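You operate a simulated robot arm through the tools that you are given. There is no shell and no other tool. Be economical: measure what you need, move in short steps, check, and stop when the job is done.

You run a simulated two-armed robot. Do the job below in one go: nothing can be reset, and whatever is moved stays where it is left.

## Task
Fit the battery from the charger in the blower and test-run it.
Fine: the charger is off before you pull the battery; see the blower run, then switch it off.

The check looks at the end state, three seconds after you hand in, the way a careful person would. Anything else that was tipped, shoved, dropped, spilled or broken makes it a failure.

## Robot
Two 7-joint arms with two-finger parallel grippers on one trunk, on a base that drives. Base frame: it is fixed to the floor where the robot stands at the start and does not move with it; the origin is under the middle of the robot, x ahead of it, y to its left, z up. Units: mm, degrees, N and s.
The left shoulder is at the start at [70, 134, 1251], the right one opposite. With the tool pointing down near the work surface each hand reaches from about 100 to 640 mm from the robot's upright axis, wherever it stands, measured 20 degrees to its own side. Places, roughly: battery pocket of the blower [600, -300, 900]; blower switch [600, -700, 1100]; charger switch [500, 200, 900]; lid of the steel box [600, -100, 1000]. Payload 1.57 kg a hand.
Tool frame (each hand has its own): the origin (TCP) lies between the finger pads and is the grasp point; the fingertips stand 30 mm ahead of it; z points along the fingers, y is the line along which they close. The gripper opens to 80 mm. The fingers are 17 mm wide and 12 mm thick; the gripper's body (40 by 82 mm) begins 80 mm behind the TCP.
Orientation is that of the tool frame in the base frame, as [roll, pitch, yaw] about the fixed x, y, z axes, in that order (R = Rz(yaw) Ry(pitch) Rx(roll)). With the fingers straight down and closing along the base's y, the tool's x points along the base's -x, its y along +y and its z along -z.

## Interface
- The arms move only by the tool arm_command. It takes "left_increments", "right_increments" or both (then of equal length, played together; a hand with none holds still); each is a list of rows, each a list of 7 numbers: the gripper command, from -1 (fully open) to 1 (shut), values between in proportion, then the shift along the base's x, y, z in mm, then the turn, a rotation vector about the base's x, y, z in degrees. In form: [[fingers, x, y, z, rx, ry, rz], ...]. A call has 1 to 12 rows; each row is the pose to reach, as a shift and turn from the pose commanded when the call began. Rows are played at 5 a second. More than 50 mm and 8.6 degrees between two rows, or a gripper value outside its range, and nothing of the call is played. Where a pose cannot be reached the arm comes as near as it can. A force on the tool above 40 N (or 10 N above the force at the start of the call, whichever is more), or a blocked arm, ends the call early, and 0.2 s more pass. Each finger travels about 153 mm/s and halts on what it meets, pressing with about 22 N; the grip force reading is that of the motor and also rises with nothing between the fingers. The clock runs only during rows and for 0.2 s after the last one: add rows that repeat a pose to give the fingers time. The reply holds the time, the measured pose of the TCP, the force on the tool along the base axes, the opening and the grip force, in the units named above and with some noise, with the torque about the TCP (base axes, N m) and any sound that the robot's microphone picked up.
- Cameras (640 x 400 px; columns grow to the right, rows downward): "scene" is now at [135.5, -14.9, 1474.1]; the picture's right is [-0.16, -0.99, 0.00], its down [-0.62, 0.10, -0.77] and it looks along [0.76, -0.13, -0.63] (base axes); focal length 269 px, centre (320, 200). "left" rides on the left gripper at [72, 7, -122] in its tool frame; the picture's right is [-0.09, 1.00, 0.00], its down [-0.84, -0.08, -0.54] and it looks along [-0.54, -0.05, 0.84] (tool axes); focal length 238 px, centre (320, 200). "right" rides on the right gripper at [72, -7, -122] in its tool frame; the picture's right is [0.09, 1.00, 0.00], its down [-0.84, 0.08, -0.54] and it looks along [-0.54, 0.05, 0.84] (tool axes); focal length 238 px, centre (320, 200). There is no depth. A picture from a camera that has moved, and an enlarged one, comes with that camera's place and axes in the base frame and with its lens.
- capture(camera): a new picture of that camera. The clock stands still meanwhile.
- slide_trunk(by): slides the trunk up (or, below 0, down) by that many mm; the arms and the scene camera ride with it, the base frame stays. It gives what a move gives, with no picture.
- steer(legs): drives the robot by 1 to 6 legs, each [ahead, left, turn to the left] in mm, mm and degrees, along the robot's own axes; the way and the turn of a leg run together, so that a leg with both is an arc; at most 1500 mm and 180 degrees a leg. The arms and the cameras ride along, it lands a little off, and it stops where it bumps. It gives what a move gives.
- turn_head(pan, tilt): turns the head with the scene camera to pan (to the left, within 86 degrees either way) and tilt (down, from -29 to 69), counted from straight ahead of the robot. It gives what a move gives.
- enlarge(camera, box): a new picture of the part [left, top, right, bottom] of that camera's present view, enlarged. The clock stands still meanwhile.
- close_job(): hands the job in; it is judged then, once.

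Work in short steps. Places have to be worked out from the pictures, the camera data and where the tool is seen: move nearer, look again, correct. Check each grasp and each placing, and mend what went wrong. You have 120 turns and 100 pictures in all, those below and enlarged ones among them. Open the grippers and draw the arms clear of the work before you hand the job in, unless the task says otherwise; then end with one line.

The tools are called after "Call:" as name(argument=value, ...) on one line, values as JSON. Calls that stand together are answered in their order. arm_command: Moves the arms, as the interface text tells. Its arguments: {"type":"object","properties":{"left_increments":{"type":"array"},"right_increments":{"type":"array"}},"required":[]} The other tools are called the same way: slide_trunk (by) slides the trunk up or down; steer (legs) drives the base; turn_head (pan, tilt) turns the head that bears the scene camera; capture (camera) takes a picture; enlarge (camera, box) takes an enlarged picture of a part of a camera's view; close_job () hands the job in.

At the start:

```text
time: 0.0
left_position: [392.2, 170.5, 1254.1]
left_ee_rot: [180.0, 0.0, -180.0]
left_ft_force: [-0.5, 0.1, -0.9]
left_wrist_torque: [0.04, 0.0, -0.01]
left_width: 79.8
left_finger_force: 0.0
right_position: [393.3, -217.1, 1252.8]
right_ee_rot: [180.0, 0.0, 180.0]
right_ft_force: [-0.1, 0.3, 0.6]
right_wrist_torque: [0.01, 0.0, 0.0]
right_width: 79.8
right_finger_force: 0.0
trunk travel left (down, up): [-825.0, 115.0]
robot x, y, heading: [-2.1, -0.1, 0.2]
head pan, tilt: [-9.5, 39.3]
```

scene: 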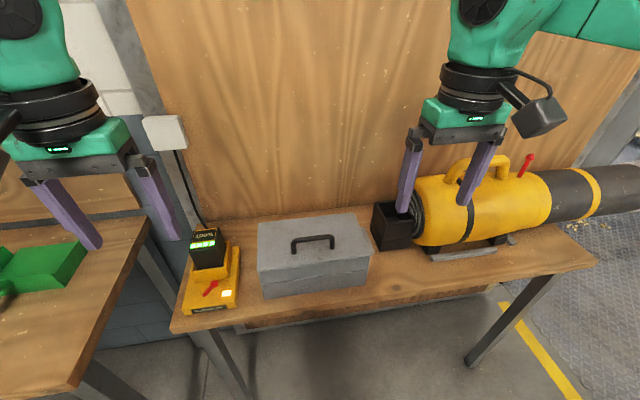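
right: 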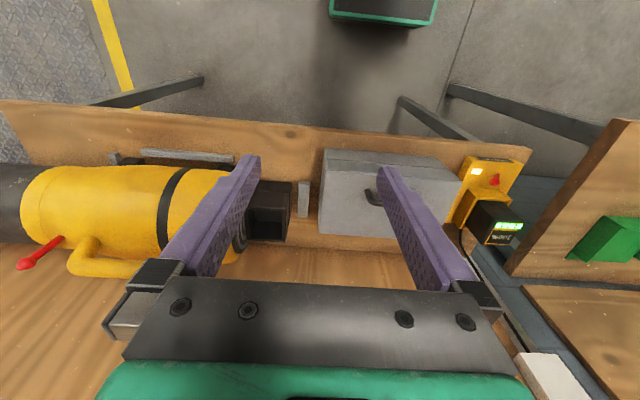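
left: 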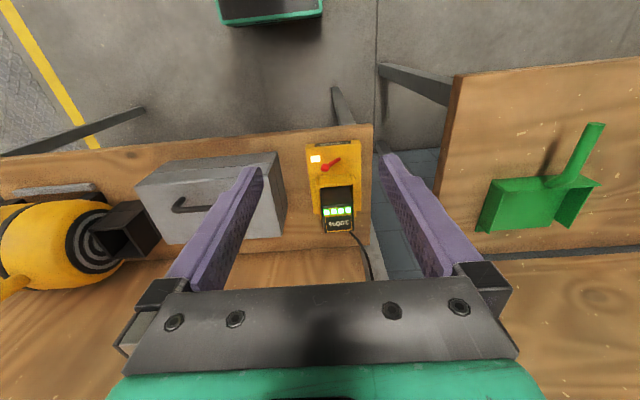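

I see the charger (left end of bench) with the battery standing in it, the steel box, and the blower with an open pocket on its left side. I take enlarged views of the charger and the blower first.

Call:
enlarge(camera="scene", box=[160, 210, 270, 320])

Call:
enlarge(camera="scene", box=[360, 140, 560, 270])

Call:
enlarge(camera="left", box=[280, 120, 400, 250])

```text
3.64 times, centred on (215, 265) of scene
camera zoom: at [135.5, -14.9, 1474.1], right [-0.16, -0.99, 0.0], down [-0.62, 0.1, -0.77], along [0.76, -0.13, -0.63], focal length 977 px, centre (702, -36)
```

zoom: 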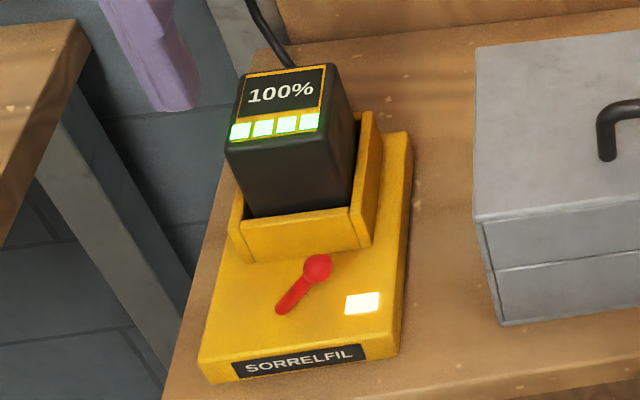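

```text
3.08 times, centred on (460, 205) of scene
camera zoom: at [135.5, -14.9, 1474.1], right [-0.16, -0.99, 0.0], down [-0.62, 0.1, -0.77], along [0.76, -0.13, -0.63], focal length 827 px, centre (-111, 185)
```

zoom: 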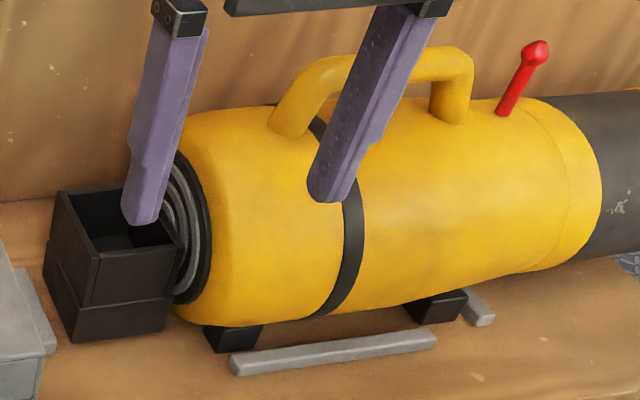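

```text
3.08 times, centred on (340, 185) of left
camera zoom: at [321.1, 175.8, 1376.0], right [0.09, 1.0, 0.0], down [0.84, -0.08, 0.54], along [0.54, -0.05, -0.84], focal length 733 px, centre (258, 246)
```

zoom: 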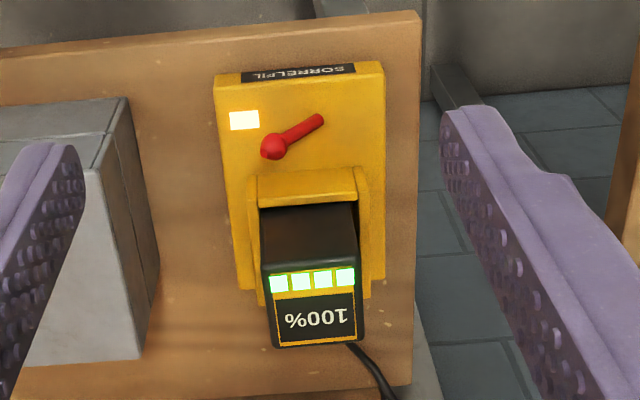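

The charger lever's ball is at about (530, 167, 931), with its pivot near (533, 200, 886), so it leans right (lamp on). The battery top is at about (616, 186, 997). I shut the left fingers, move to the right of the lever well above it, and look again.

Call:
arm_command(left_increments=[[1, 20, -8, -30, 0, 0, 0], [1, 45, -16, -65, 0, 0, 0], [1, 70, -24, -105, 0, 0, 0], [1, 95, -34, -145, 0, 0, 0], [1, 120, -42, -185, 0, 0, 0], [1, 138, -47, -220, 0, 0, 0], [1, 138, -47, -220, 0, 0, 0]])

Call:
capture(camera="left")

Call:
capture(camera="scene")

```text
time: 1.6
left_position: [532.0, 125.7, 1034.3]
left_ee_rot: [180.0, 0.0, -180.0]
left_ft_force: [0.2, 0.4, 0.1]
left_wrist_torque: [-0.01, 0.01, -0.01]
left_width: 0.1
left_finger_force: 21.3
right_position: [392.9, -216.5, 1253.1]
right_ee_rot: [180.0, 0.1, -180.0]
right_ft_force: [0.4, -0.3, 0.9]
right_wrist_torque: [0.04, -0.02, -0.01]
right_width: 80.3
right_finger_force: 0.1
trunk travel left (down, up): [-825.0, 115.0]
robot x, y, heading: [1.7, -2.3, 0.1]
head pan, tilt: [-9.5, 39.3]
```

```text
93 pictures are left
camera left: at [460.9, 130.7, 1155.9], right [0.09, 1.0, 0.0], down [0.84, -0.08, 0.54], along [0.54, -0.05, -0.84], focal length 238 px, centre (320, 200)
```

left: 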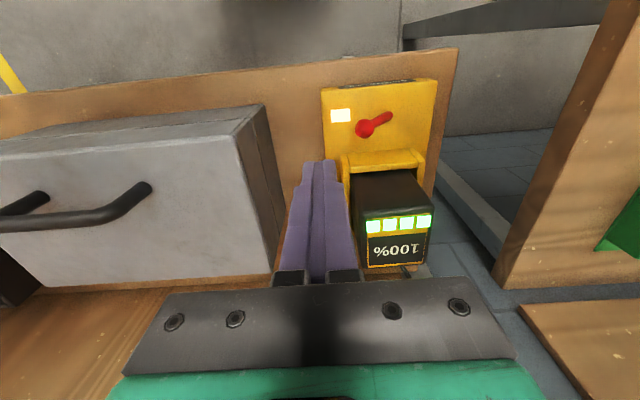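

```text
92 pictures are left
camera scene: at [134.8, -14.7, 1474.2], right [-0.16, -0.99, 0.0], down [-0.62, 0.1, -0.77], along [0.76, -0.13, -0.63], focal length 269 px, centre (320, 200)
```

scene: 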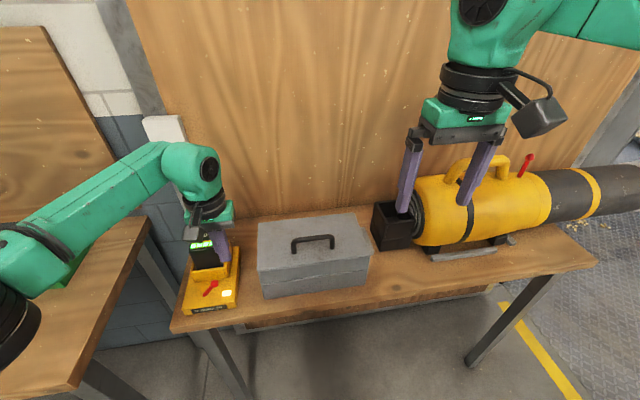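

The ball position agrees with my estimate. I lower the tips to about z 905 to the right of the lever, then push toward +y.

Call:
arm_command(left_increments=[[1, 0, 0, -40, 0, 0, 0], [1, -1, 0, -75, 0, 0, 0], [1, -1, 0, -98, 0, 0, 0], [1, -1, 15, -98, 0, 0, 0], [1, -1, 30, -98, 0, 0, 0], [1, -1, 45, -98, 0, 0, 0], [1, -1, 60, -98, 0, 0, 0], [1, -1, 72, -98, 0, 0, 0], [1, -1, 82, -98, 0, 0, 0]])

Call:
enlarge(camera="scene", box=[150, 200, 270, 320])

```text
time: 3.5
left_position: [525.3, 180.5, 936.5]
left_ee_rot: [-179.0, -0.1, 179.0]
left_ft_force: [-4.9, -15.0, 5.9]
left_wrist_torque: [0.2, -0.08, 0.01]
left_width: 0.0
left_finger_force: 20.6
right_position: [391.1, -220.9, 1253.8]
right_ee_rot: [179.7, 0.0, 179.9]
right_ft_force: [0.3, -0.4, -1.0]
right_wrist_torque: [-0.06, 0.0, 0.01]
right_width: 80.1
right_finger_force: 0.1
trunk travel left (down, up): [-825.0, 115.0]
robot x, y, heading: [-1.7, -3.0, -0.2]
head pan, tilt: [-9.5, 39.3]
stopped in row 9 (left hand): the force on the tool passed its limit at 41 N (the readings are from after the stop); the commanded pose is now the measured one
```

```text
3.33 times, centred on (210, 260) of scene
camera zoom: at [133.5, -19.5, 1474.1], right [-0.17, -0.99, 0.0], down [-0.62, 0.11, -0.77], along [0.76, -0.13, -0.63], focal length 896 px, centre (687, 0)
```

zoom: 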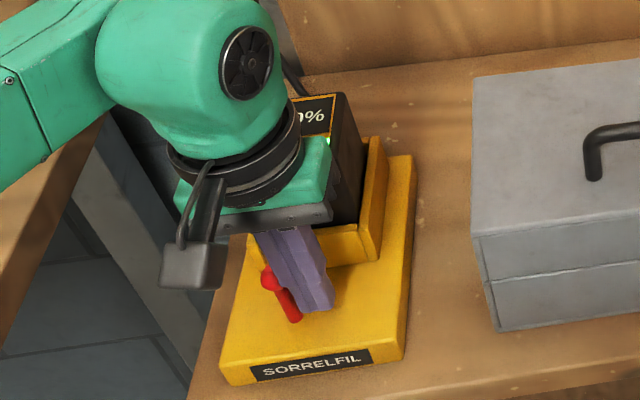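

The lever now leans left. I back off to the right and up, then check the lamp and whether the charger moved.

Call:
arm_command(left_increments=[[1, 0, -20, 0, 0, 0, 0], [1, 0, -50, 0, 0, 0, 0], [1, 0, -50, 45, 0, 0, 0], [1, -20, -40, 90, 0, 0, 0], [1, -40, -20, 120, 0, 0, 0], [-1, -60, 0, 160, 0, 0, 0], [-1, -60, 0, 180, 0, 0, 0]])

Call:
capture(camera="left")

Call:
enlarge(camera="scene", box=[150, 200, 270, 320])

```text
refused: row 4 steps farther than a row can; nothing moved
```

```text
90 pictures are left
camera left: at [455.6, 188.5, 1059.3], right [0.11, 0.99, -0.02], down [0.84, -0.08, 0.54], along [0.54, -0.07, -0.84], focal length 238 px, centre (320, 200)
```

left: 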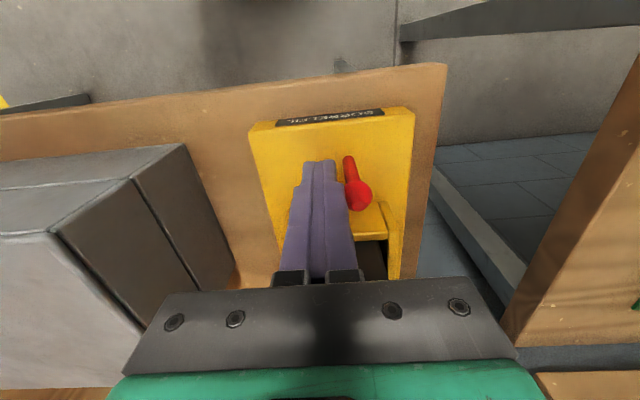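

```text
3.33 times, centred on (210, 260) of scene
camera zoom: at [133.5, -19.5, 1474.1], right [-0.17, -0.99, 0.0], down [-0.62, 0.11, -0.77], along [0.76, -0.13, -0.63], focal length 896 px, centre (687, 0)
```

zoom: 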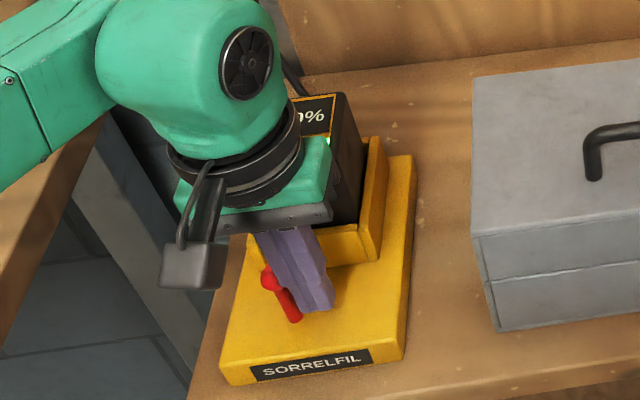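

A row was too long, so nothing moved. I repeat the retreat with shorter rows.

Call:
arm_command(left_increments=[[1, 0, -20, 0, 0, 0, 0], [1, 0, -50, 0, 0, 0, 0], [1, 0, -50, 45, 0, 0, 0], [1, -15, -40, 85, 0, 0, 0], [1, -30, -20, 120, 0, 0, 0], [-1, -45, 0, 155, 0, 0, 0], [-1, -60, 6, 180, 0, 0, 0]])

Call:
capture(camera="left")

Call:
enlarge(camera="scene", box=[150, 200, 270, 320])

```text
time: 5.0
left_position: [467.1, 189.7, 1113.6]
left_ee_rot: [-179.3, -0.3, 179.3]
left_ft_force: [-0.4, -0.3, 0.1]
left_wrist_torque: [0.0, 0.0, 0.0]
left_width: 79.8
left_finger_force: 0.0
right_position: [393.5, -218.3, 1253.4]
right_ee_rot: [-180.0, 0.0, 179.9]
right_ft_force: [0.3, 0.8, 0.4]
right_wrist_torque: [0.01, 0.0, -0.01]
right_width: 80.1
right_finger_force: 0.0
trunk travel left (down, up): [-825.0, 115.0]
robot x, y, heading: [-0.1, 2.2, -0.1]
head pan, tilt: [-9.5, 39.3]
```

```text
88 pictures are left
camera left: at [396.2, 197.2, 1237.5], right [0.1, 0.99, -0.01], down [0.84, -0.08, 0.54], along [0.54, -0.07, -0.84], focal length 238 px, centre (320, 200)
```

left: 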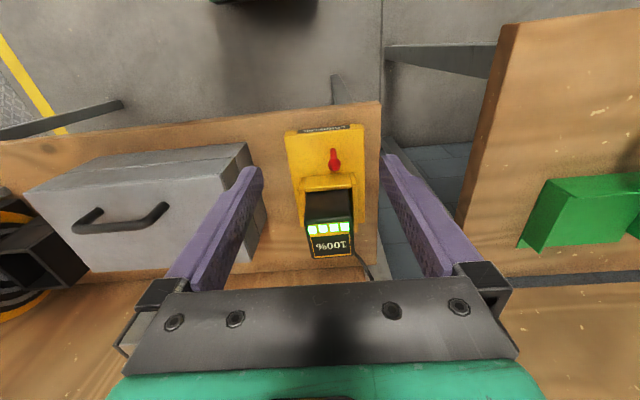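

```text
3.33 times, centred on (210, 260) of scene
camera zoom: at [134.3, -15.4, 1474.2], right [-0.17, -0.99, 0.0], down [-0.62, 0.11, -0.77], along [0.76, -0.13, -0.63], focal length 896 px, centre (687, 0)
```

zoom: 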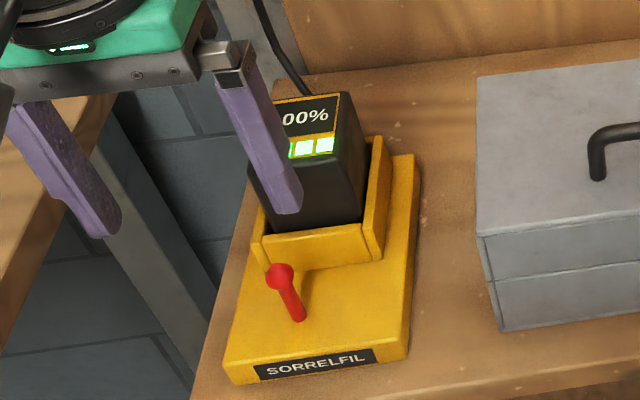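

The lamp looks dark. I verify with an enlarged left view, and also measure the battery from here.

Call:
enlarge(camera="left", box=[270, 110, 400, 270])

```text
2.50 times, centred on (335, 190) of left
camera zoom: at [396.2, 197.2, 1237.5], right [0.1, 0.99, -0.01], down [0.84, -0.08, 0.54], along [0.54, -0.07, -0.84], focal length 596 px, centre (282, 225)
```

zoom: 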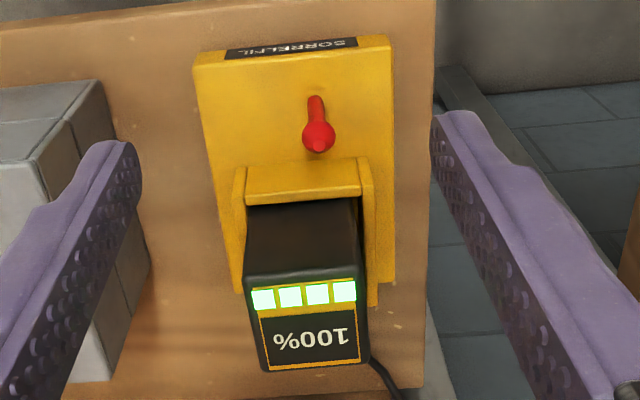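

The lamp is dark, so the charger is off. The battery's centre is about (618, 184), 58 mm wide, with its top at about 997. It's at the edge of reach, so I drive 90 mm ahead.

Call:
steer(legs=[[90, 0, 0]])

Call:
capture(camera="left")

Call:
capture(camera="right")

Call:
capture(camera="scene")

```text
time: 6.2
left_position: [551.7, 188.5, 1115.6]
left_ee_rot: [-179.3, 0.1, 179.2]
left_ft_force: [0.3, -0.3, 0.7]
left_wrist_torque: [-0.01, -0.03, 0.0]
left_width: 80.0
left_finger_force: 0.1
right_position: [477.1, -218.5, 1255.3]
right_ee_rot: [-180.0, 0.3, 179.8]
right_ft_force: [-0.1, 0.1, 0.2]
right_wrist_torque: [0.01, -0.03, -0.01]
right_width: 79.8
right_finger_force: 0.0
trunk travel left (down, up): [-825.0, 115.0]
robot x, y, heading: [86.1, -1.3, -0.2]
head pan, tilt: [-9.5, 39.3]
```

```text
85 pictures are left
camera left: at [481.2, 196.5, 1238.7], right [0.11, 0.99, -0.01], down [0.84, -0.08, 0.54], along [0.54, -0.07, -0.84], focal length 238 px, centre (320, 200)
```

left: 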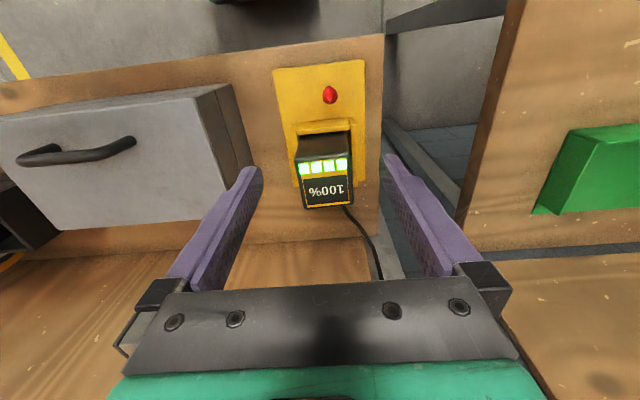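

```text
84 pictures are left
camera right: at [405.4, -225.3, 1376.4], right [-0.09, 1.0, 0.0], down [0.83, 0.08, 0.55], along [0.54, 0.05, -0.84], focal length 238 px, centre (320, 200)
```

right: 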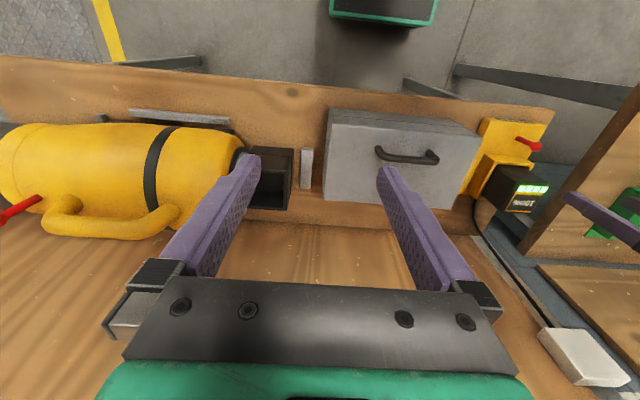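

```text
83 pictures are left
camera scene: at [218.1, -15.7, 1474.7], right [-0.17, -0.99, 0.0], down [-0.62, 0.11, -0.78], along [0.77, -0.13, -0.63], focal length 269 px, centre (320, 200)
```

scene: 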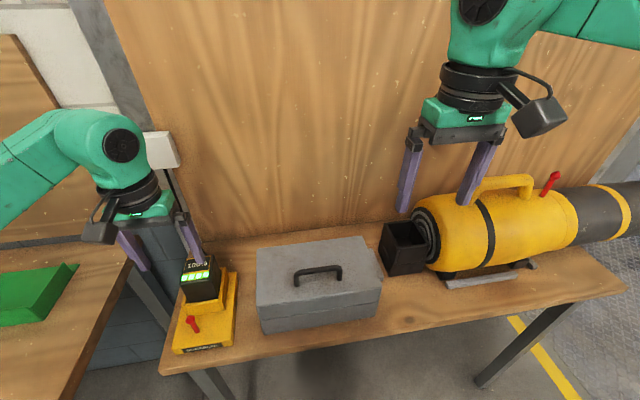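

The battery's centre is confirmed at about (618, 186). I move above it with open fingers, then check alignment.

Call:
arm_command(left_increments=[[-1, 25, 0, -15, 0, 0, 0], [-1, 50, -2, -30, 0, 0, 0], [-1, 66, -3, -55, 0, 0, 0], [-1, 66, -3, -55, 0, 0, 0]])

Call:
capture(camera="left")

Call:
enlarge(camera="scene", box=[110, 190, 270, 360])

```text
time: 7.2
left_position: [622.3, 186.3, 1059.2]
left_ee_rot: [-179.4, -0.3, 179.2]
left_ft_force: [-0.4, -0.9, 0.1]
left_wrist_torque: [0.0, -0.03, 0.01]
left_width: 80.1
left_finger_force: 0.1
right_position: [480.9, -218.8, 1253.2]
right_ee_rot: [-179.9, -0.1, 179.8]
right_ft_force: [-0.7, -0.3, -0.9]
right_wrist_torque: [0.0, -0.02, 0.01]
right_width: 79.9
right_finger_force: 0.0
trunk travel left (down, up): [-825.0, 115.0]
robot x, y, heading: [86.9, 0.8, 0.0]
head pan, tilt: [-9.5, 39.3]
```

```text
82 pictures are left
camera left: at [551.7, 193.7, 1182.0], right [0.11, 0.99, -0.01], down [0.84, -0.08, 0.54], along [0.53, -0.07, -0.84], focal length 238 px, centre (320, 200)
```

left: 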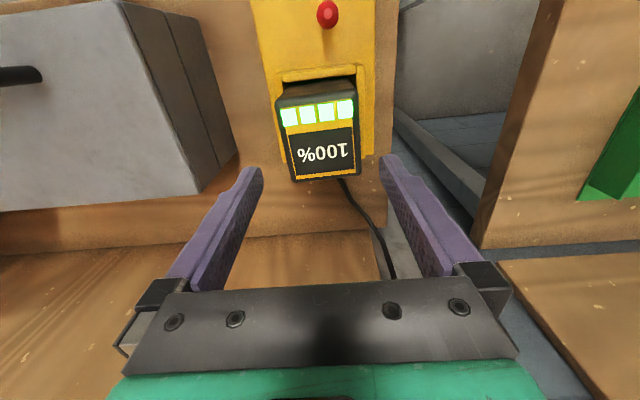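

```text
2.35 times, centred on (190, 275) of scene
camera zoom: at [223.8, -15.6, 1474.1], right [-0.17, -0.99, 0.0], down [-0.62, 0.11, -0.77], along [0.76, -0.13, -0.63], focal length 632 px, centre (626, 24)
```

zoom: 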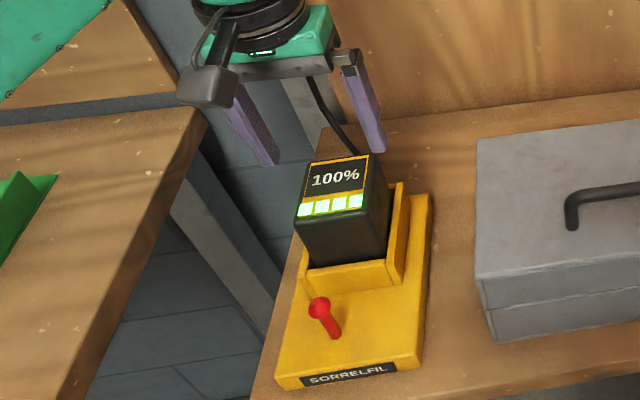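

The fingers straddle the battery with about 11 mm each side. I lower to z about 965 and close.

Call:
arm_command(left_increments=[[-1, -3, 0, -40, 0, 0, 0], [-1, -3, 0, -75, 0, 0, 0], [-1, -3, 0, -94, 0, 0, 0], [0.3, -3, 0, -94, 0, 0, 0], [1, -3, 0, -94, 0, 0, 0], [1, -3, 0, -94, 0, 0, 0]])

Call:
capture(camera="left")

Call:
enlarge(camera="scene", box=[110, 190, 270, 360])

```text
time: 8.6
left_position: [618.7, 186.3, 965.0]
left_ee_rot: [-179.3, -0.3, 179.2]
left_ft_force: [4.4, 4.2, 7.6]
left_wrist_torque: [0.62, -0.33, -0.06]
left_width: 63.9
left_finger_force: 21.8
right_position: [480.9, -218.0, 1254.1]
right_ee_rot: [-180.0, 0.1, 179.9]
right_ft_force: [-0.4, -0.5, 0.1]
right_wrist_torque: [-0.01, -0.01, 0.02]
right_width: 79.9
right_finger_force: 0.0
trunk travel left (down, up): [-825.0, 115.0]
robot x, y, heading: [91.1, 3.7, -0.2]
head pan, tilt: [-9.5, 39.3]
```

```text
80 pictures are left
camera left: at [548.8, 193.7, 1088.0], right [0.11, 0.99, -0.01], down [0.84, -0.08, 0.54], along [0.54, -0.07, -0.84], focal length 238 px, centre (320, 200)
```

left: 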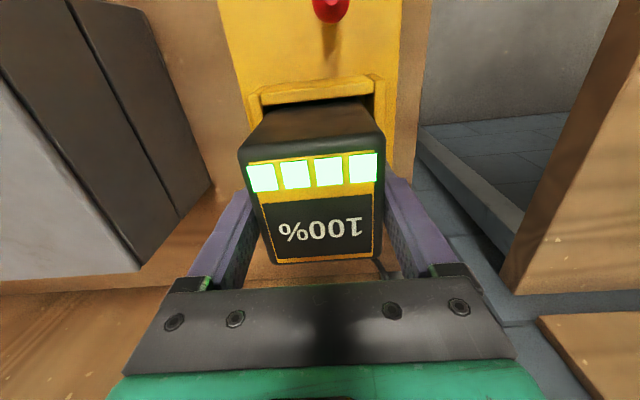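

```text
2.35 times, centred on (190, 275) of scene
camera zoom: at [223.9, -15.2, 1474.2], right [-0.17, -0.99, 0.0], down [-0.62, 0.11, -0.77], along [0.76, -0.13, -0.63], focal length 632 px, centre (626, 24)
```

zoom: 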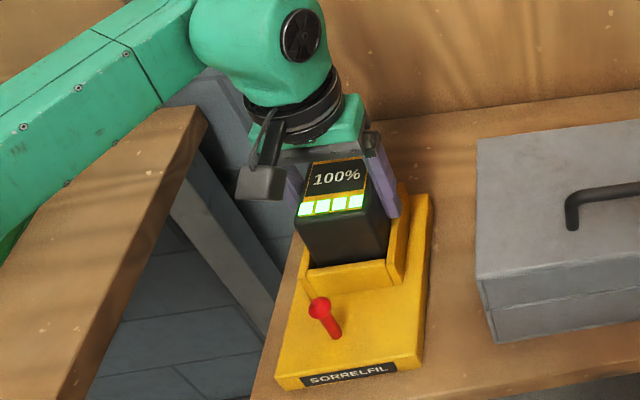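

Gripped at 64 mm width. I pull straight up in small steps and watch the force.

Call:
arm_command(left_increments=[[1, 0, 0, 8, 0, 0, 0], [1, 0, 0, 18, 0, 0, 0], [1, 0, 0, 30, 0, 0, 0], [1, 0, 0, 45, 0, 0, 0], [1, 0, 0, 45, 0, 0, 0]])

Call:
enlarge(camera="scene", box=[110, 190, 270, 360])

```text
time: 9.8
left_position: [615.6, 185.2, 1011.7]
left_ee_rot: [-179.3, -0.3, 179.2]
left_ft_force: [0.5, -0.1, -3.9]
left_wrist_torque: [0.03, -0.02, 0.0]
left_width: 64.1
left_finger_force: 21.5
right_position: [482.0, -218.4, 1253.9]
right_ee_rot: [-180.0, 0.0, 179.9]
right_ft_force: [0.5, -0.7, -0.2]
right_wrist_torque: [-0.02, -0.02, 0.02]
right_width: 79.9
right_finger_force: 0.0
trunk travel left (down, up): [-825.0, 115.0]
robot x, y, heading: [88.6, 0.7, -0.1]
head pan, tilt: [-9.5, 39.3]
```

```text
2.35 times, centred on (190, 275) of scene
camera zoom: at [224.8, -15.7, 1474.0], right [-0.17, -0.99, 0.0], down [-0.62, 0.11, -0.77], along [0.76, -0.13, -0.63], focal length 632 px, centre (626, 24)
```

zoom: 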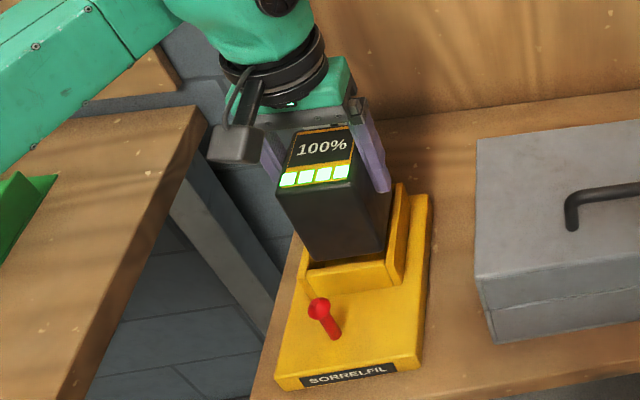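

It comes free with about 4 N weight. I keep lifting until well clear of everything.

Call:
arm_command(left_increments=[[1, 0, 0, 40, 0, 0, 0], [1, -5, 0, 80, 0, 0, 0], [1, -15, 0, 120, 0, 0, 0], [1, -30, 0, 160, 0, 0, 0], [1, -45, 0, 195, 0, 0, 0], [1, -45, 0, 195, 0, 0, 0]])

Call:
capture(camera="scene")

Call:
capture(camera="left")

Call:
capture(camera="right")

```text
time: 11.2
left_position: [573.4, 186.8, 1205.0]
left_ee_rot: [-179.3, -0.3, 179.2]
left_ft_force: [0.2, -0.9, -3.7]
left_wrist_torque: [0.01, -0.03, -0.01]
left_width: 64.1
left_finger_force: 22.1
right_position: [482.3, -218.6, 1253.1]
right_ee_rot: [179.9, 0.0, 179.9]
right_ft_force: [-0.3, 0.0, 0.5]
right_wrist_torque: [0.04, 0.01, 0.01]
right_width: 80.0
right_finger_force: 0.0
trunk travel left (down, up): [-825.0, 115.0]
robot x, y, heading: [89.3, 2.3, -0.1]
head pan, tilt: [-9.5, 39.3]
```

```text
77 pictures are left
camera scene: at [225.2, -15.2, 1474.0], right [-0.17, -0.99, 0.0], down [-0.62, 0.11, -0.77], along [0.76, -0.13, -0.63], focal length 269 px, centre (320, 200)
```

scene: 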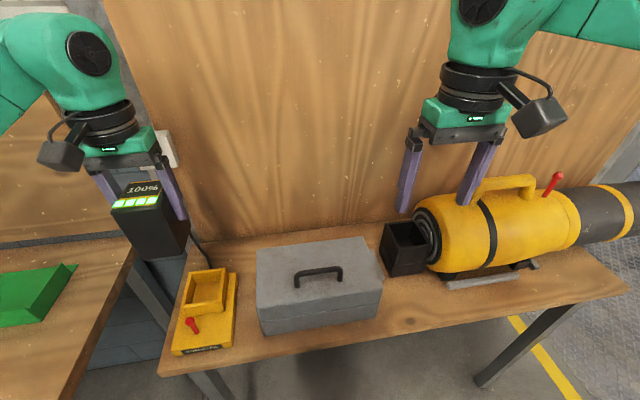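

```text
76 pictures are left
camera left: at [503.1, 194.8, 1328.3], right [0.11, 0.99, -0.01], down [0.84, -0.08, 0.54], along [0.53, -0.07, -0.84], focal length 238 px, centre (320, 200)
```

left: 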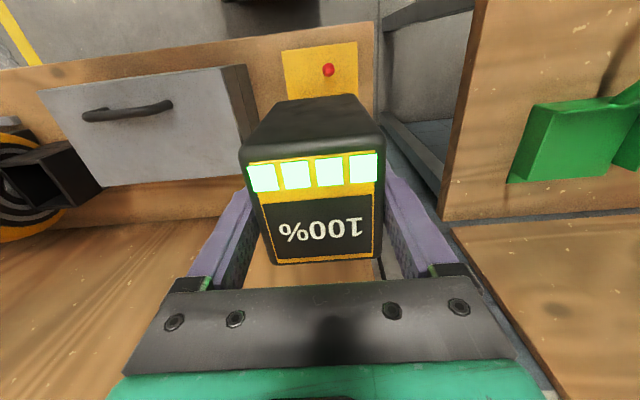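

```text
75 pictures are left
camera right: at [411.9, -224.8, 1374.8], right [-0.09, 1.0, 0.0], down [0.84, 0.08, 0.54], along [0.54, 0.05, -0.84], focal length 238 px, centre (320, 200)
```

right: 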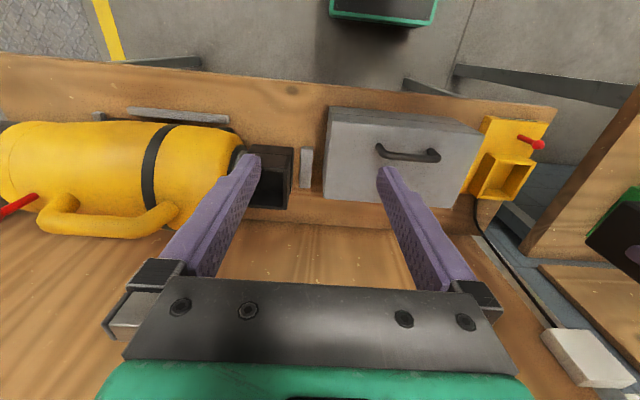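

The battery is free. I look closely at the pocket for shape, orientation and any key.

Call:
enlarge(camera="scene", box=[370, 200, 460, 290])

Call:
enlarge(camera="right", box=[220, 120, 330, 220])

Call:
enlarge(camera="scene", box=[160, 255, 250, 360])

Call:
enlarge(camera="scene", box=[90, 160, 200, 270])

```text
4.44 times, centred on (415, 245) of scene
camera zoom: at [225.2, -15.2, 1474.0], right [-0.17, -0.99, 0.0], down [-0.62, 0.11, -0.77], along [0.76, -0.13, -0.63], focal length 1194 px, centre (-102, 0)
```

zoom: 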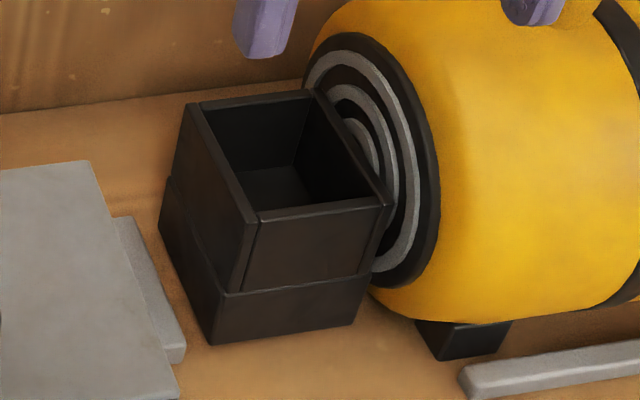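

```text
4.00 times, centred on (275, 170) of right
camera zoom: at [411.9, -224.8, 1374.8], right [-0.09, 1.0, 0.0], down [0.84, 0.08, 0.54], along [0.54, 0.05, -0.84], focal length 953 px, centre (500, 320)
```

zoom: 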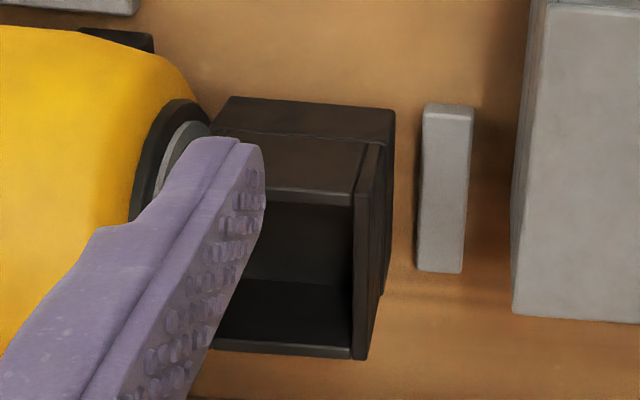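

```text
3.81 times, centred on (205, 308) of scene
camera zoom: at [225.2, -15.2, 1474.0], right [-0.17, -0.99, 0.0], down [-0.62, 0.11, -0.77], along [0.76, -0.13, -0.63], focal length 1024 px, centre (758, -210)
```

zoom: 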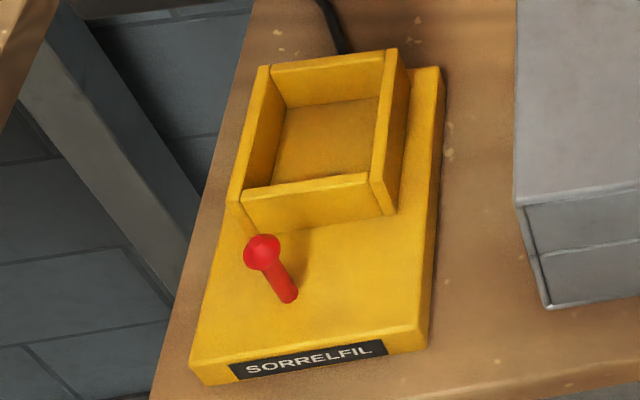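

```text
3.64 times, centred on (145, 215) of scene
camera zoom: at [225.2, -15.2, 1474.0], right [-0.17, -0.99, 0.0], down [-0.62, 0.11, -0.77], along [0.76, -0.13, -0.63], focal length 977 px, centre (956, 146)
```

zoom: 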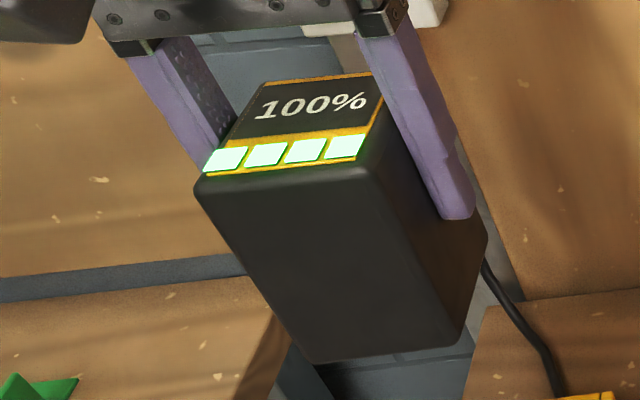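

The battery is plain and box-shaped, about 64 × 64 × 104. The pocket is an open box with its rim at z≈990, centre about (642, -304), right beside the blower's intake. I drive 450 mm to the right so the left arm faces the pocket and the right arm the blower switch.

Call:
steer(legs=[[0, -450, 0]])

Call:
capture(camera="scene")

Call:
capture(camera="right")

Call:
capture(camera="left")

```text
time: 13.9
left_position: [572.8, -263.4, 1203.3]
left_ee_rot: [-179.2, -0.3, 179.3]
left_ft_force: [0.4, 0.6, -3.9]
left_wrist_torque: [0.02, 0.01, -0.02]
left_width: 64.1
left_finger_force: 22.2
right_position: [482.5, -668.9, 1253.5]
right_ee_rot: [-179.8, 0.1, -179.9]
right_ft_force: [-0.6, -0.5, -0.7]
right_wrist_torque: [-0.01, -0.02, 0.02]
right_width: 80.2
right_finger_force: 0.0
trunk travel left (down, up): [-825.0, 115.0]
robot x, y, heading: [87.4, -455.9, -0.1]
head pan, tilt: [-9.5, 39.3]
```

```text
70 pictures are left
camera scene: at [224.2, -466.6, 1474.0], right [-0.17, -0.99, 0.0], down [-0.62, 0.1, -0.77], along [0.76, -0.13, -0.63], focal length 269 px, centre (320, 200)
```

scene: 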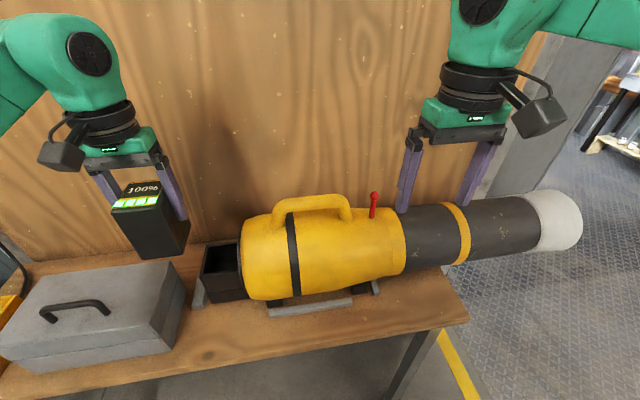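

```text
69 pictures are left
camera right: at [411.4, -675.9, 1375.1], right [-0.09, 1.0, 0.0], down [0.84, 0.08, 0.54], along [0.54, 0.05, -0.84], focal length 238 px, centre (320, 200)
```

right: 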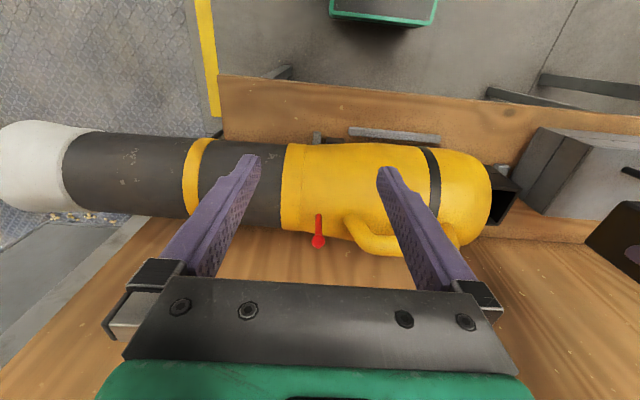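

```text
68 pictures are left
camera left: at [502.1, -256.2, 1327.6], right [0.1, 0.99, -0.01], down [0.84, -0.08, 0.54], along [0.53, -0.07, -0.84], focal length 238 px, centre (320, 200)
```

left: 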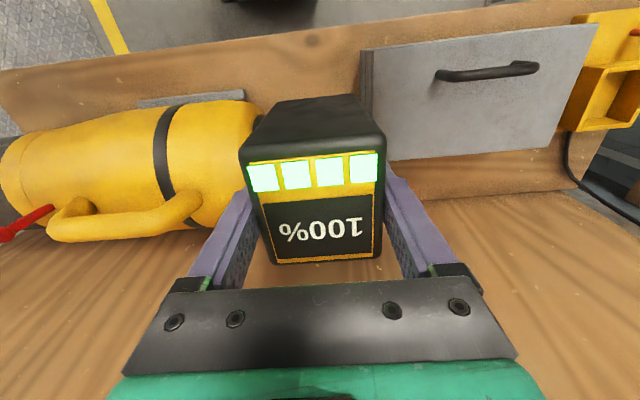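

The blower lever's ball is about (644, -657, 1123) with its pivot at (642, -658, 1062), standing upright. Now I zoom on the pocket and the lever.

Call:
enlarge(camera="scene", box=[180, 225, 270, 315])

Call:
enlarge(camera="scene", box=[330, 170, 420, 270])

Call:
enlarge(camera="right", box=[250, 170, 400, 270])

```text
4.44 times, centred on (225, 270) of scene
camera zoom: at [224.2, -466.6, 1474.0], right [-0.17, -0.99, 0.0], down [-0.62, 0.1, -0.77], along [0.76, -0.13, -0.63], focal length 1194 px, centre (742, -111)
```

zoom: 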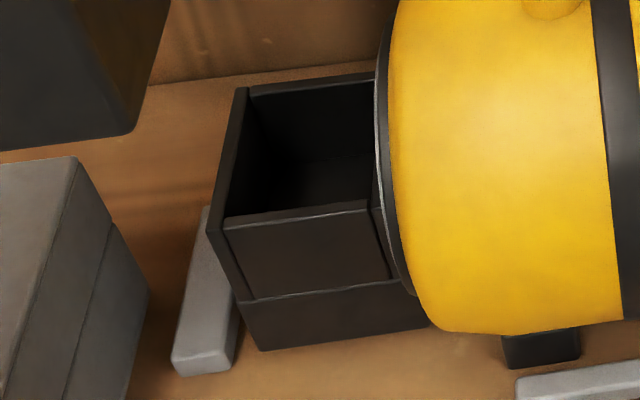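

```text
4.00 times, centred on (375, 220) of scene
camera zoom: at [224.2, -466.6, 1474.0], right [-0.17, -0.99, 0.0], down [-0.62, 0.1, -0.77], along [0.76, -0.13, -0.63], focal length 1075 px, centre (100, 120)
```

zoom: 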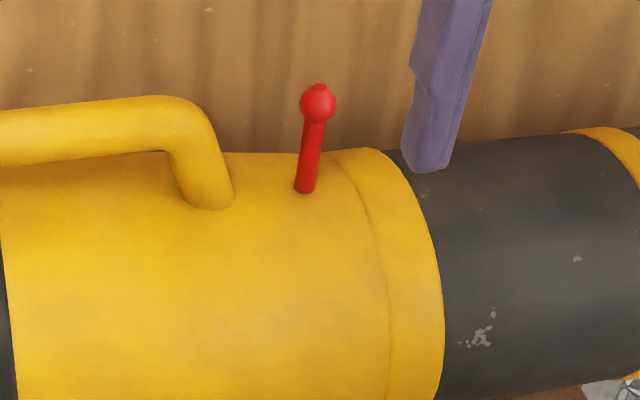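

```text
4.00 times, centred on (325, 220) of right
camera zoom: at [411.4, -675.9, 1375.1], right [-0.09, 1.0, 0.0], down [0.84, 0.08, 0.54], along [0.54, 0.05, -0.84], focal length 953 px, centre (300, 120)
```

zoom: 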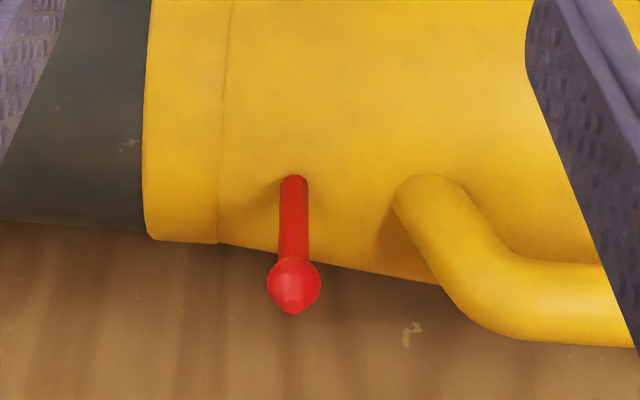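

The pocket's right wall nearly touches the blower's end face, so a finger on that side would collide. I need to grip front-to-back instead, keeping the battery's facing. I'll stand it on the bare bench at about (535, -320) and regrip with the hand turned 90°.

Call:
arm_command(left_increments=[[1, -15, -20, -35, 0, 0, 0], [1, -30, -40, -70, 0, 0, 0], [1, -38, -57, -110, 0, 0, 0], [1, -38, -57, -150, 0, 0, 0], [1, -38, -57, -190, 0, 0, 0], [1, -38, -57, -220, 0, 0, 0], [1, -38, -57, -220, 0, 0, 0]])

Call:
capture(camera="scene")

Call:
capture(camera="right")

```text
time: 15.5
left_position: [533.7, -320.9, 984.4]
left_ee_rot: [-179.3, -0.4, 179.3]
left_ft_force: [0.5, 0.0, -3.7]
left_wrist_torque: [0.0, -0.01, 0.03]
left_width: 63.9
left_finger_force: 21.6
right_position: [481.5, -671.4, 1252.8]
right_ee_rot: [-180.0, 0.0, 180.0]
right_ft_force: [-0.3, 0.2, 0.4]
right_wrist_torque: [-0.01, -0.01, 0.0]
right_width: 79.8
right_finger_force: 0.1
trunk travel left (down, up): [-825.0, 115.0]
robot x, y, heading: [85.1, -447.6, 0.1]
head pan, tilt: [-9.5, 39.3]
```

```text
64 pictures are left
camera scene: at [223.9, -468.8, 1474.0], right [-0.17, -0.99, 0.0], down [-0.62, 0.1, -0.77], along [0.76, -0.13, -0.63], focal length 269 px, centre (320, 200)
```

scene: 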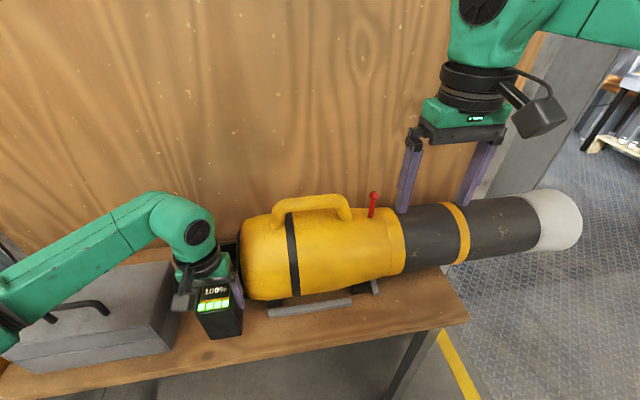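

```text
63 pictures are left
camera right: at [411.1, -678.0, 1374.9], right [-0.09, 1.0, 0.0], down [0.84, 0.08, 0.54], along [0.54, 0.05, -0.84], focal length 238 px, centre (320, 200)
```

right: 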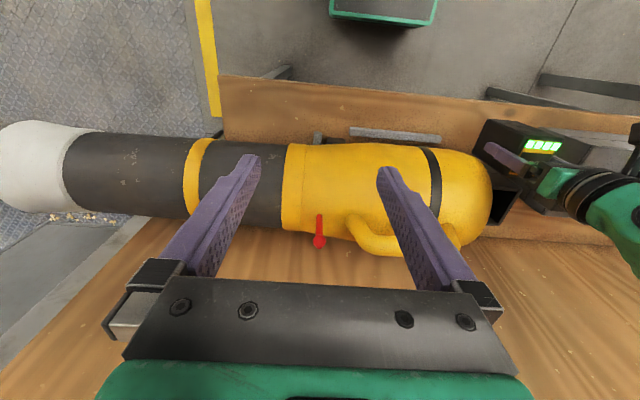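

The battery hangs over clear bench, bottom at about z 912. I lower in small steps watching for contact.

Call:
arm_command(left_increments=[[1, 0, 0, -15, 0, 0, 0], [1, 0, 0, -28, 0, 0, 0], [1, 0, 0, -34, 0, 0, 0], [1, 0, 0, -38, 0, 0, 0], [1, 0, 0, -38, 0, 0, 0]])

Call:
enlarge(camera="scene", box=[150, 240, 280, 370])

```text
time: 16.7
left_position: [532.0, -322.2, 947.0]
left_ee_rot: [-179.4, -0.3, 179.3]
left_ft_force: [0.8, -0.5, -2.8]
left_wrist_torque: [0.02, -0.03, -0.04]
left_width: 64.2
left_finger_force: 22.7
right_position: [482.5, -670.7, 1254.6]
right_ee_rot: [180.0, 0.0, 180.0]
right_ft_force: [-0.6, -0.3, 0.2]
right_wrist_torque: [0.0, 0.0, 0.0]
right_width: 79.9
right_finger_force: 0.0
trunk travel left (down, up): [-825.0, 115.0]
robot x, y, heading: [85.0, -453.1, -0.0]
head pan, tilt: [-9.5, 39.3]
```

```text
3.08 times, centred on (215, 305) of scene
camera zoom: at [224.2, -468.7, 1474.0], right [-0.17, -0.99, 0.0], down [-0.62, 0.1, -0.77], along [0.76, -0.13, -0.63], focal length 827 px, centre (643, -123)
```

zoom: 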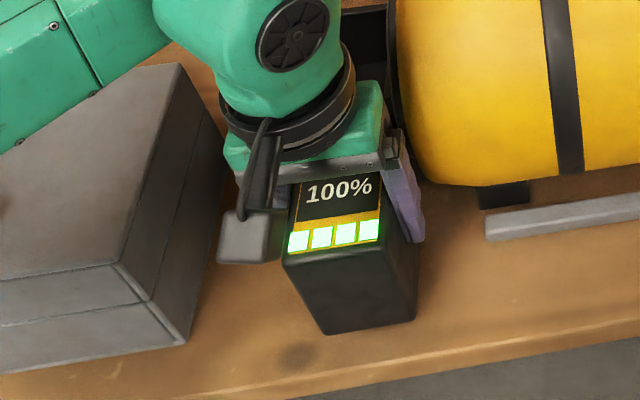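

No contact yet. Lowering further in 4 mm steps.

Call:
arm_command(left_increments=[[1, 0, 0, -4, 0, 0, 0], [1, 0, 0, -8, 0, 0, 0], [1, 0, 0, -12, 0, 0, 0], [1, 0, 0, -12, 0, 0, 0]])

```text
time: 17.7
left_position: [533.9, -322.5, 935.7]
left_ee_rot: [-179.3, -0.2, 179.4]
left_ft_force: [-0.9, 0.1, -0.8]
left_wrist_torque: [0.06, -0.09, -0.06]
left_width: 64.1
left_finger_force: 21.8
right_position: [481.9, -670.9, 1253.3]
right_ee_rot: [179.9, 0.0, 180.0]
right_ft_force: [-0.6, -1.0, 0.8]
right_wrist_torque: [-0.02, 0.02, 0.03]
right_width: 80.1
right_finger_force: 0.0
trunk travel left (down, up): [-825.0, 115.0]
robot x, y, heading: [90.1, -455.7, -0.0]
head pan, tilt: [-9.5, 39.3]
```

Force z went from -3.7 to -0.8, so it is touching. I press 2 mm more, then release if the contact is clear.

Call:
arm_command(left_increments=[[1, 0, 0, -2, 0, 0, 0], [1, 0, 0, -3, 0, 0, 0], [1, 0, 0, -3, 0, 0, 0]])

```text
time: 18.5
left_position: [532.5, -323.5, 935.6]
left_ee_rot: [-179.3, 0.2, 179.4]
left_ft_force: [6.4, 4.7, 24.5]
left_wrist_torque: [1.15, -0.15, -0.07]
left_width: 64.0
left_finger_force: 22.0
right_position: [479.5, -672.4, 1255.0]
right_ee_rot: [179.8, 0.1, -180.0]
right_ft_force: [0.6, 0.3, 0.1]
right_wrist_torque: [-0.01, -0.02, -0.01]
right_width: 80.1
right_finger_force: 0.0
trunk travel left (down, up): [-825.0, 115.0]
robot x, y, heading: [89.7, -454.9, -0.0]
head pan, tilt: [-9.5, 39.3]
```

Firm contact at TCP z≈936. I relax 3 mm, open gently, wait, and rise straight up.

Call:
arm_command(left_increments=[[1, 0, 0, 2.5, 0, 0, 0], [0.3, 0, 0, 2.5, 0, 0, 0], [-0.3, 0, 0, 2.5, 0, 0, 0], [-1, 0, 0, 2.5, 0, 0, 0], [-1, 0, 0, 2.5, 0, 0, 0], [-1, 0, 0, 30, 0, 0, 0], [-1, 0, 0, 70, 0, 0, 0], [-1, 0, 0, 115, 0, 0, 0], [-1, 0, 0, 150, 0, 0, 0]])

Call:
capture(camera="left")

Call:
capture(camera="scene")

```text
time: 20.5
left_position: [534.5, -321.3, 1081.4]
left_ee_rot: [-179.4, -0.3, 179.3]
left_ft_force: [0.0, -0.6, -0.3]
left_wrist_torque: [0.0, -0.02, -0.02]
left_width: 79.9
left_finger_force: 0.1
right_position: [480.9, -670.9, 1252.9]
right_ee_rot: [-180.0, 0.0, -179.9]
right_ft_force: [-0.1, 0.2, 0.0]
right_wrist_torque: [-0.03, -0.01, 0.0]
right_width: 80.0
right_finger_force: 0.0
trunk travel left (down, up): [-825.0, 115.0]
robot x, y, heading: [90.8, -456.3, 0.0]
head pan, tilt: [-9.5, 39.3]
```

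```text
61 pictures are left
camera left: at [464.5, -313.6, 1204.8], right [0.1, 0.99, -0.01], down [0.84, -0.08, 0.54], along [0.53, -0.07, -0.84], focal length 238 px, centre (320, 200)
```

left: 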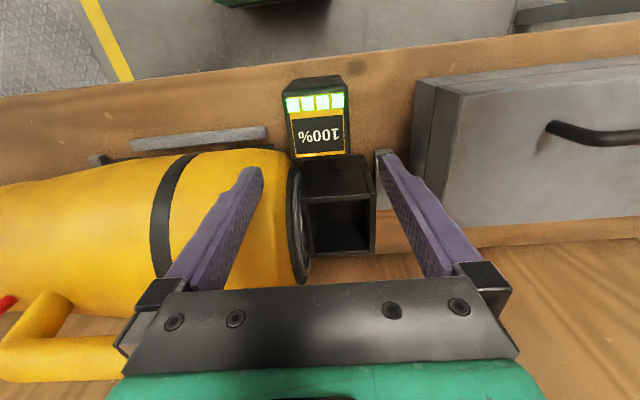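

```text
60 pictures are left
camera scene: at [223.1, -469.3, 1474.1], right [-0.17, -0.99, 0.0], down [-0.62, 0.1, -0.77], along [0.76, -0.13, -0.63], focal length 269 px, centre (320, 200)
```

scene: 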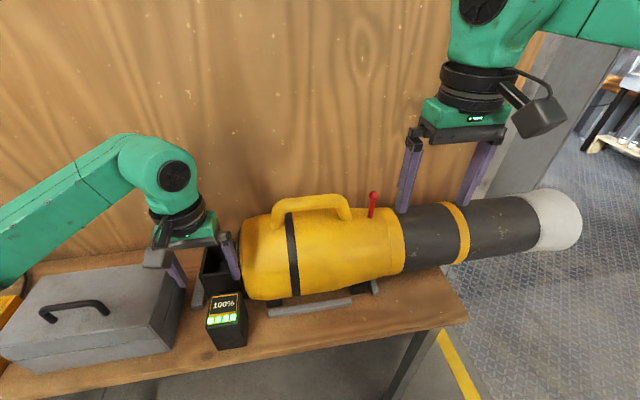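

The battery stands on the bench. The left camera now sees the pocket well; I zoom on it for a precise position.

Call:
enlarge(camera="left", box=[270, 70, 400, 270])

Call:
enlarge(camera="scene", box=[180, 230, 270, 360])

```text
2.00 times, centred on (335, 170) of left
camera zoom: at [464.5, -313.6, 1204.8], right [0.1, 0.99, -0.01], down [0.84, -0.08, 0.54], along [0.53, -0.07, -0.84], focal length 477 px, centre (290, 260)
```

zoom: 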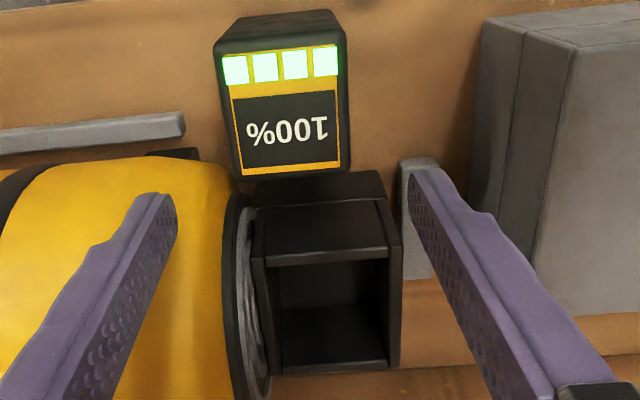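

```text
3.08 times, centred on (225, 295) of scene
camera zoom: at [223.1, -469.3, 1474.1], right [-0.17, -0.99, 0.0], down [-0.62, 0.1, -0.77], along [0.76, -0.13, -0.63], focal length 827 px, centre (612, -92)
```

zoom: 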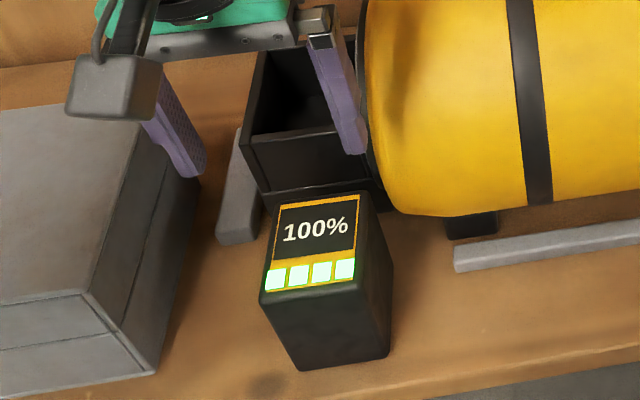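

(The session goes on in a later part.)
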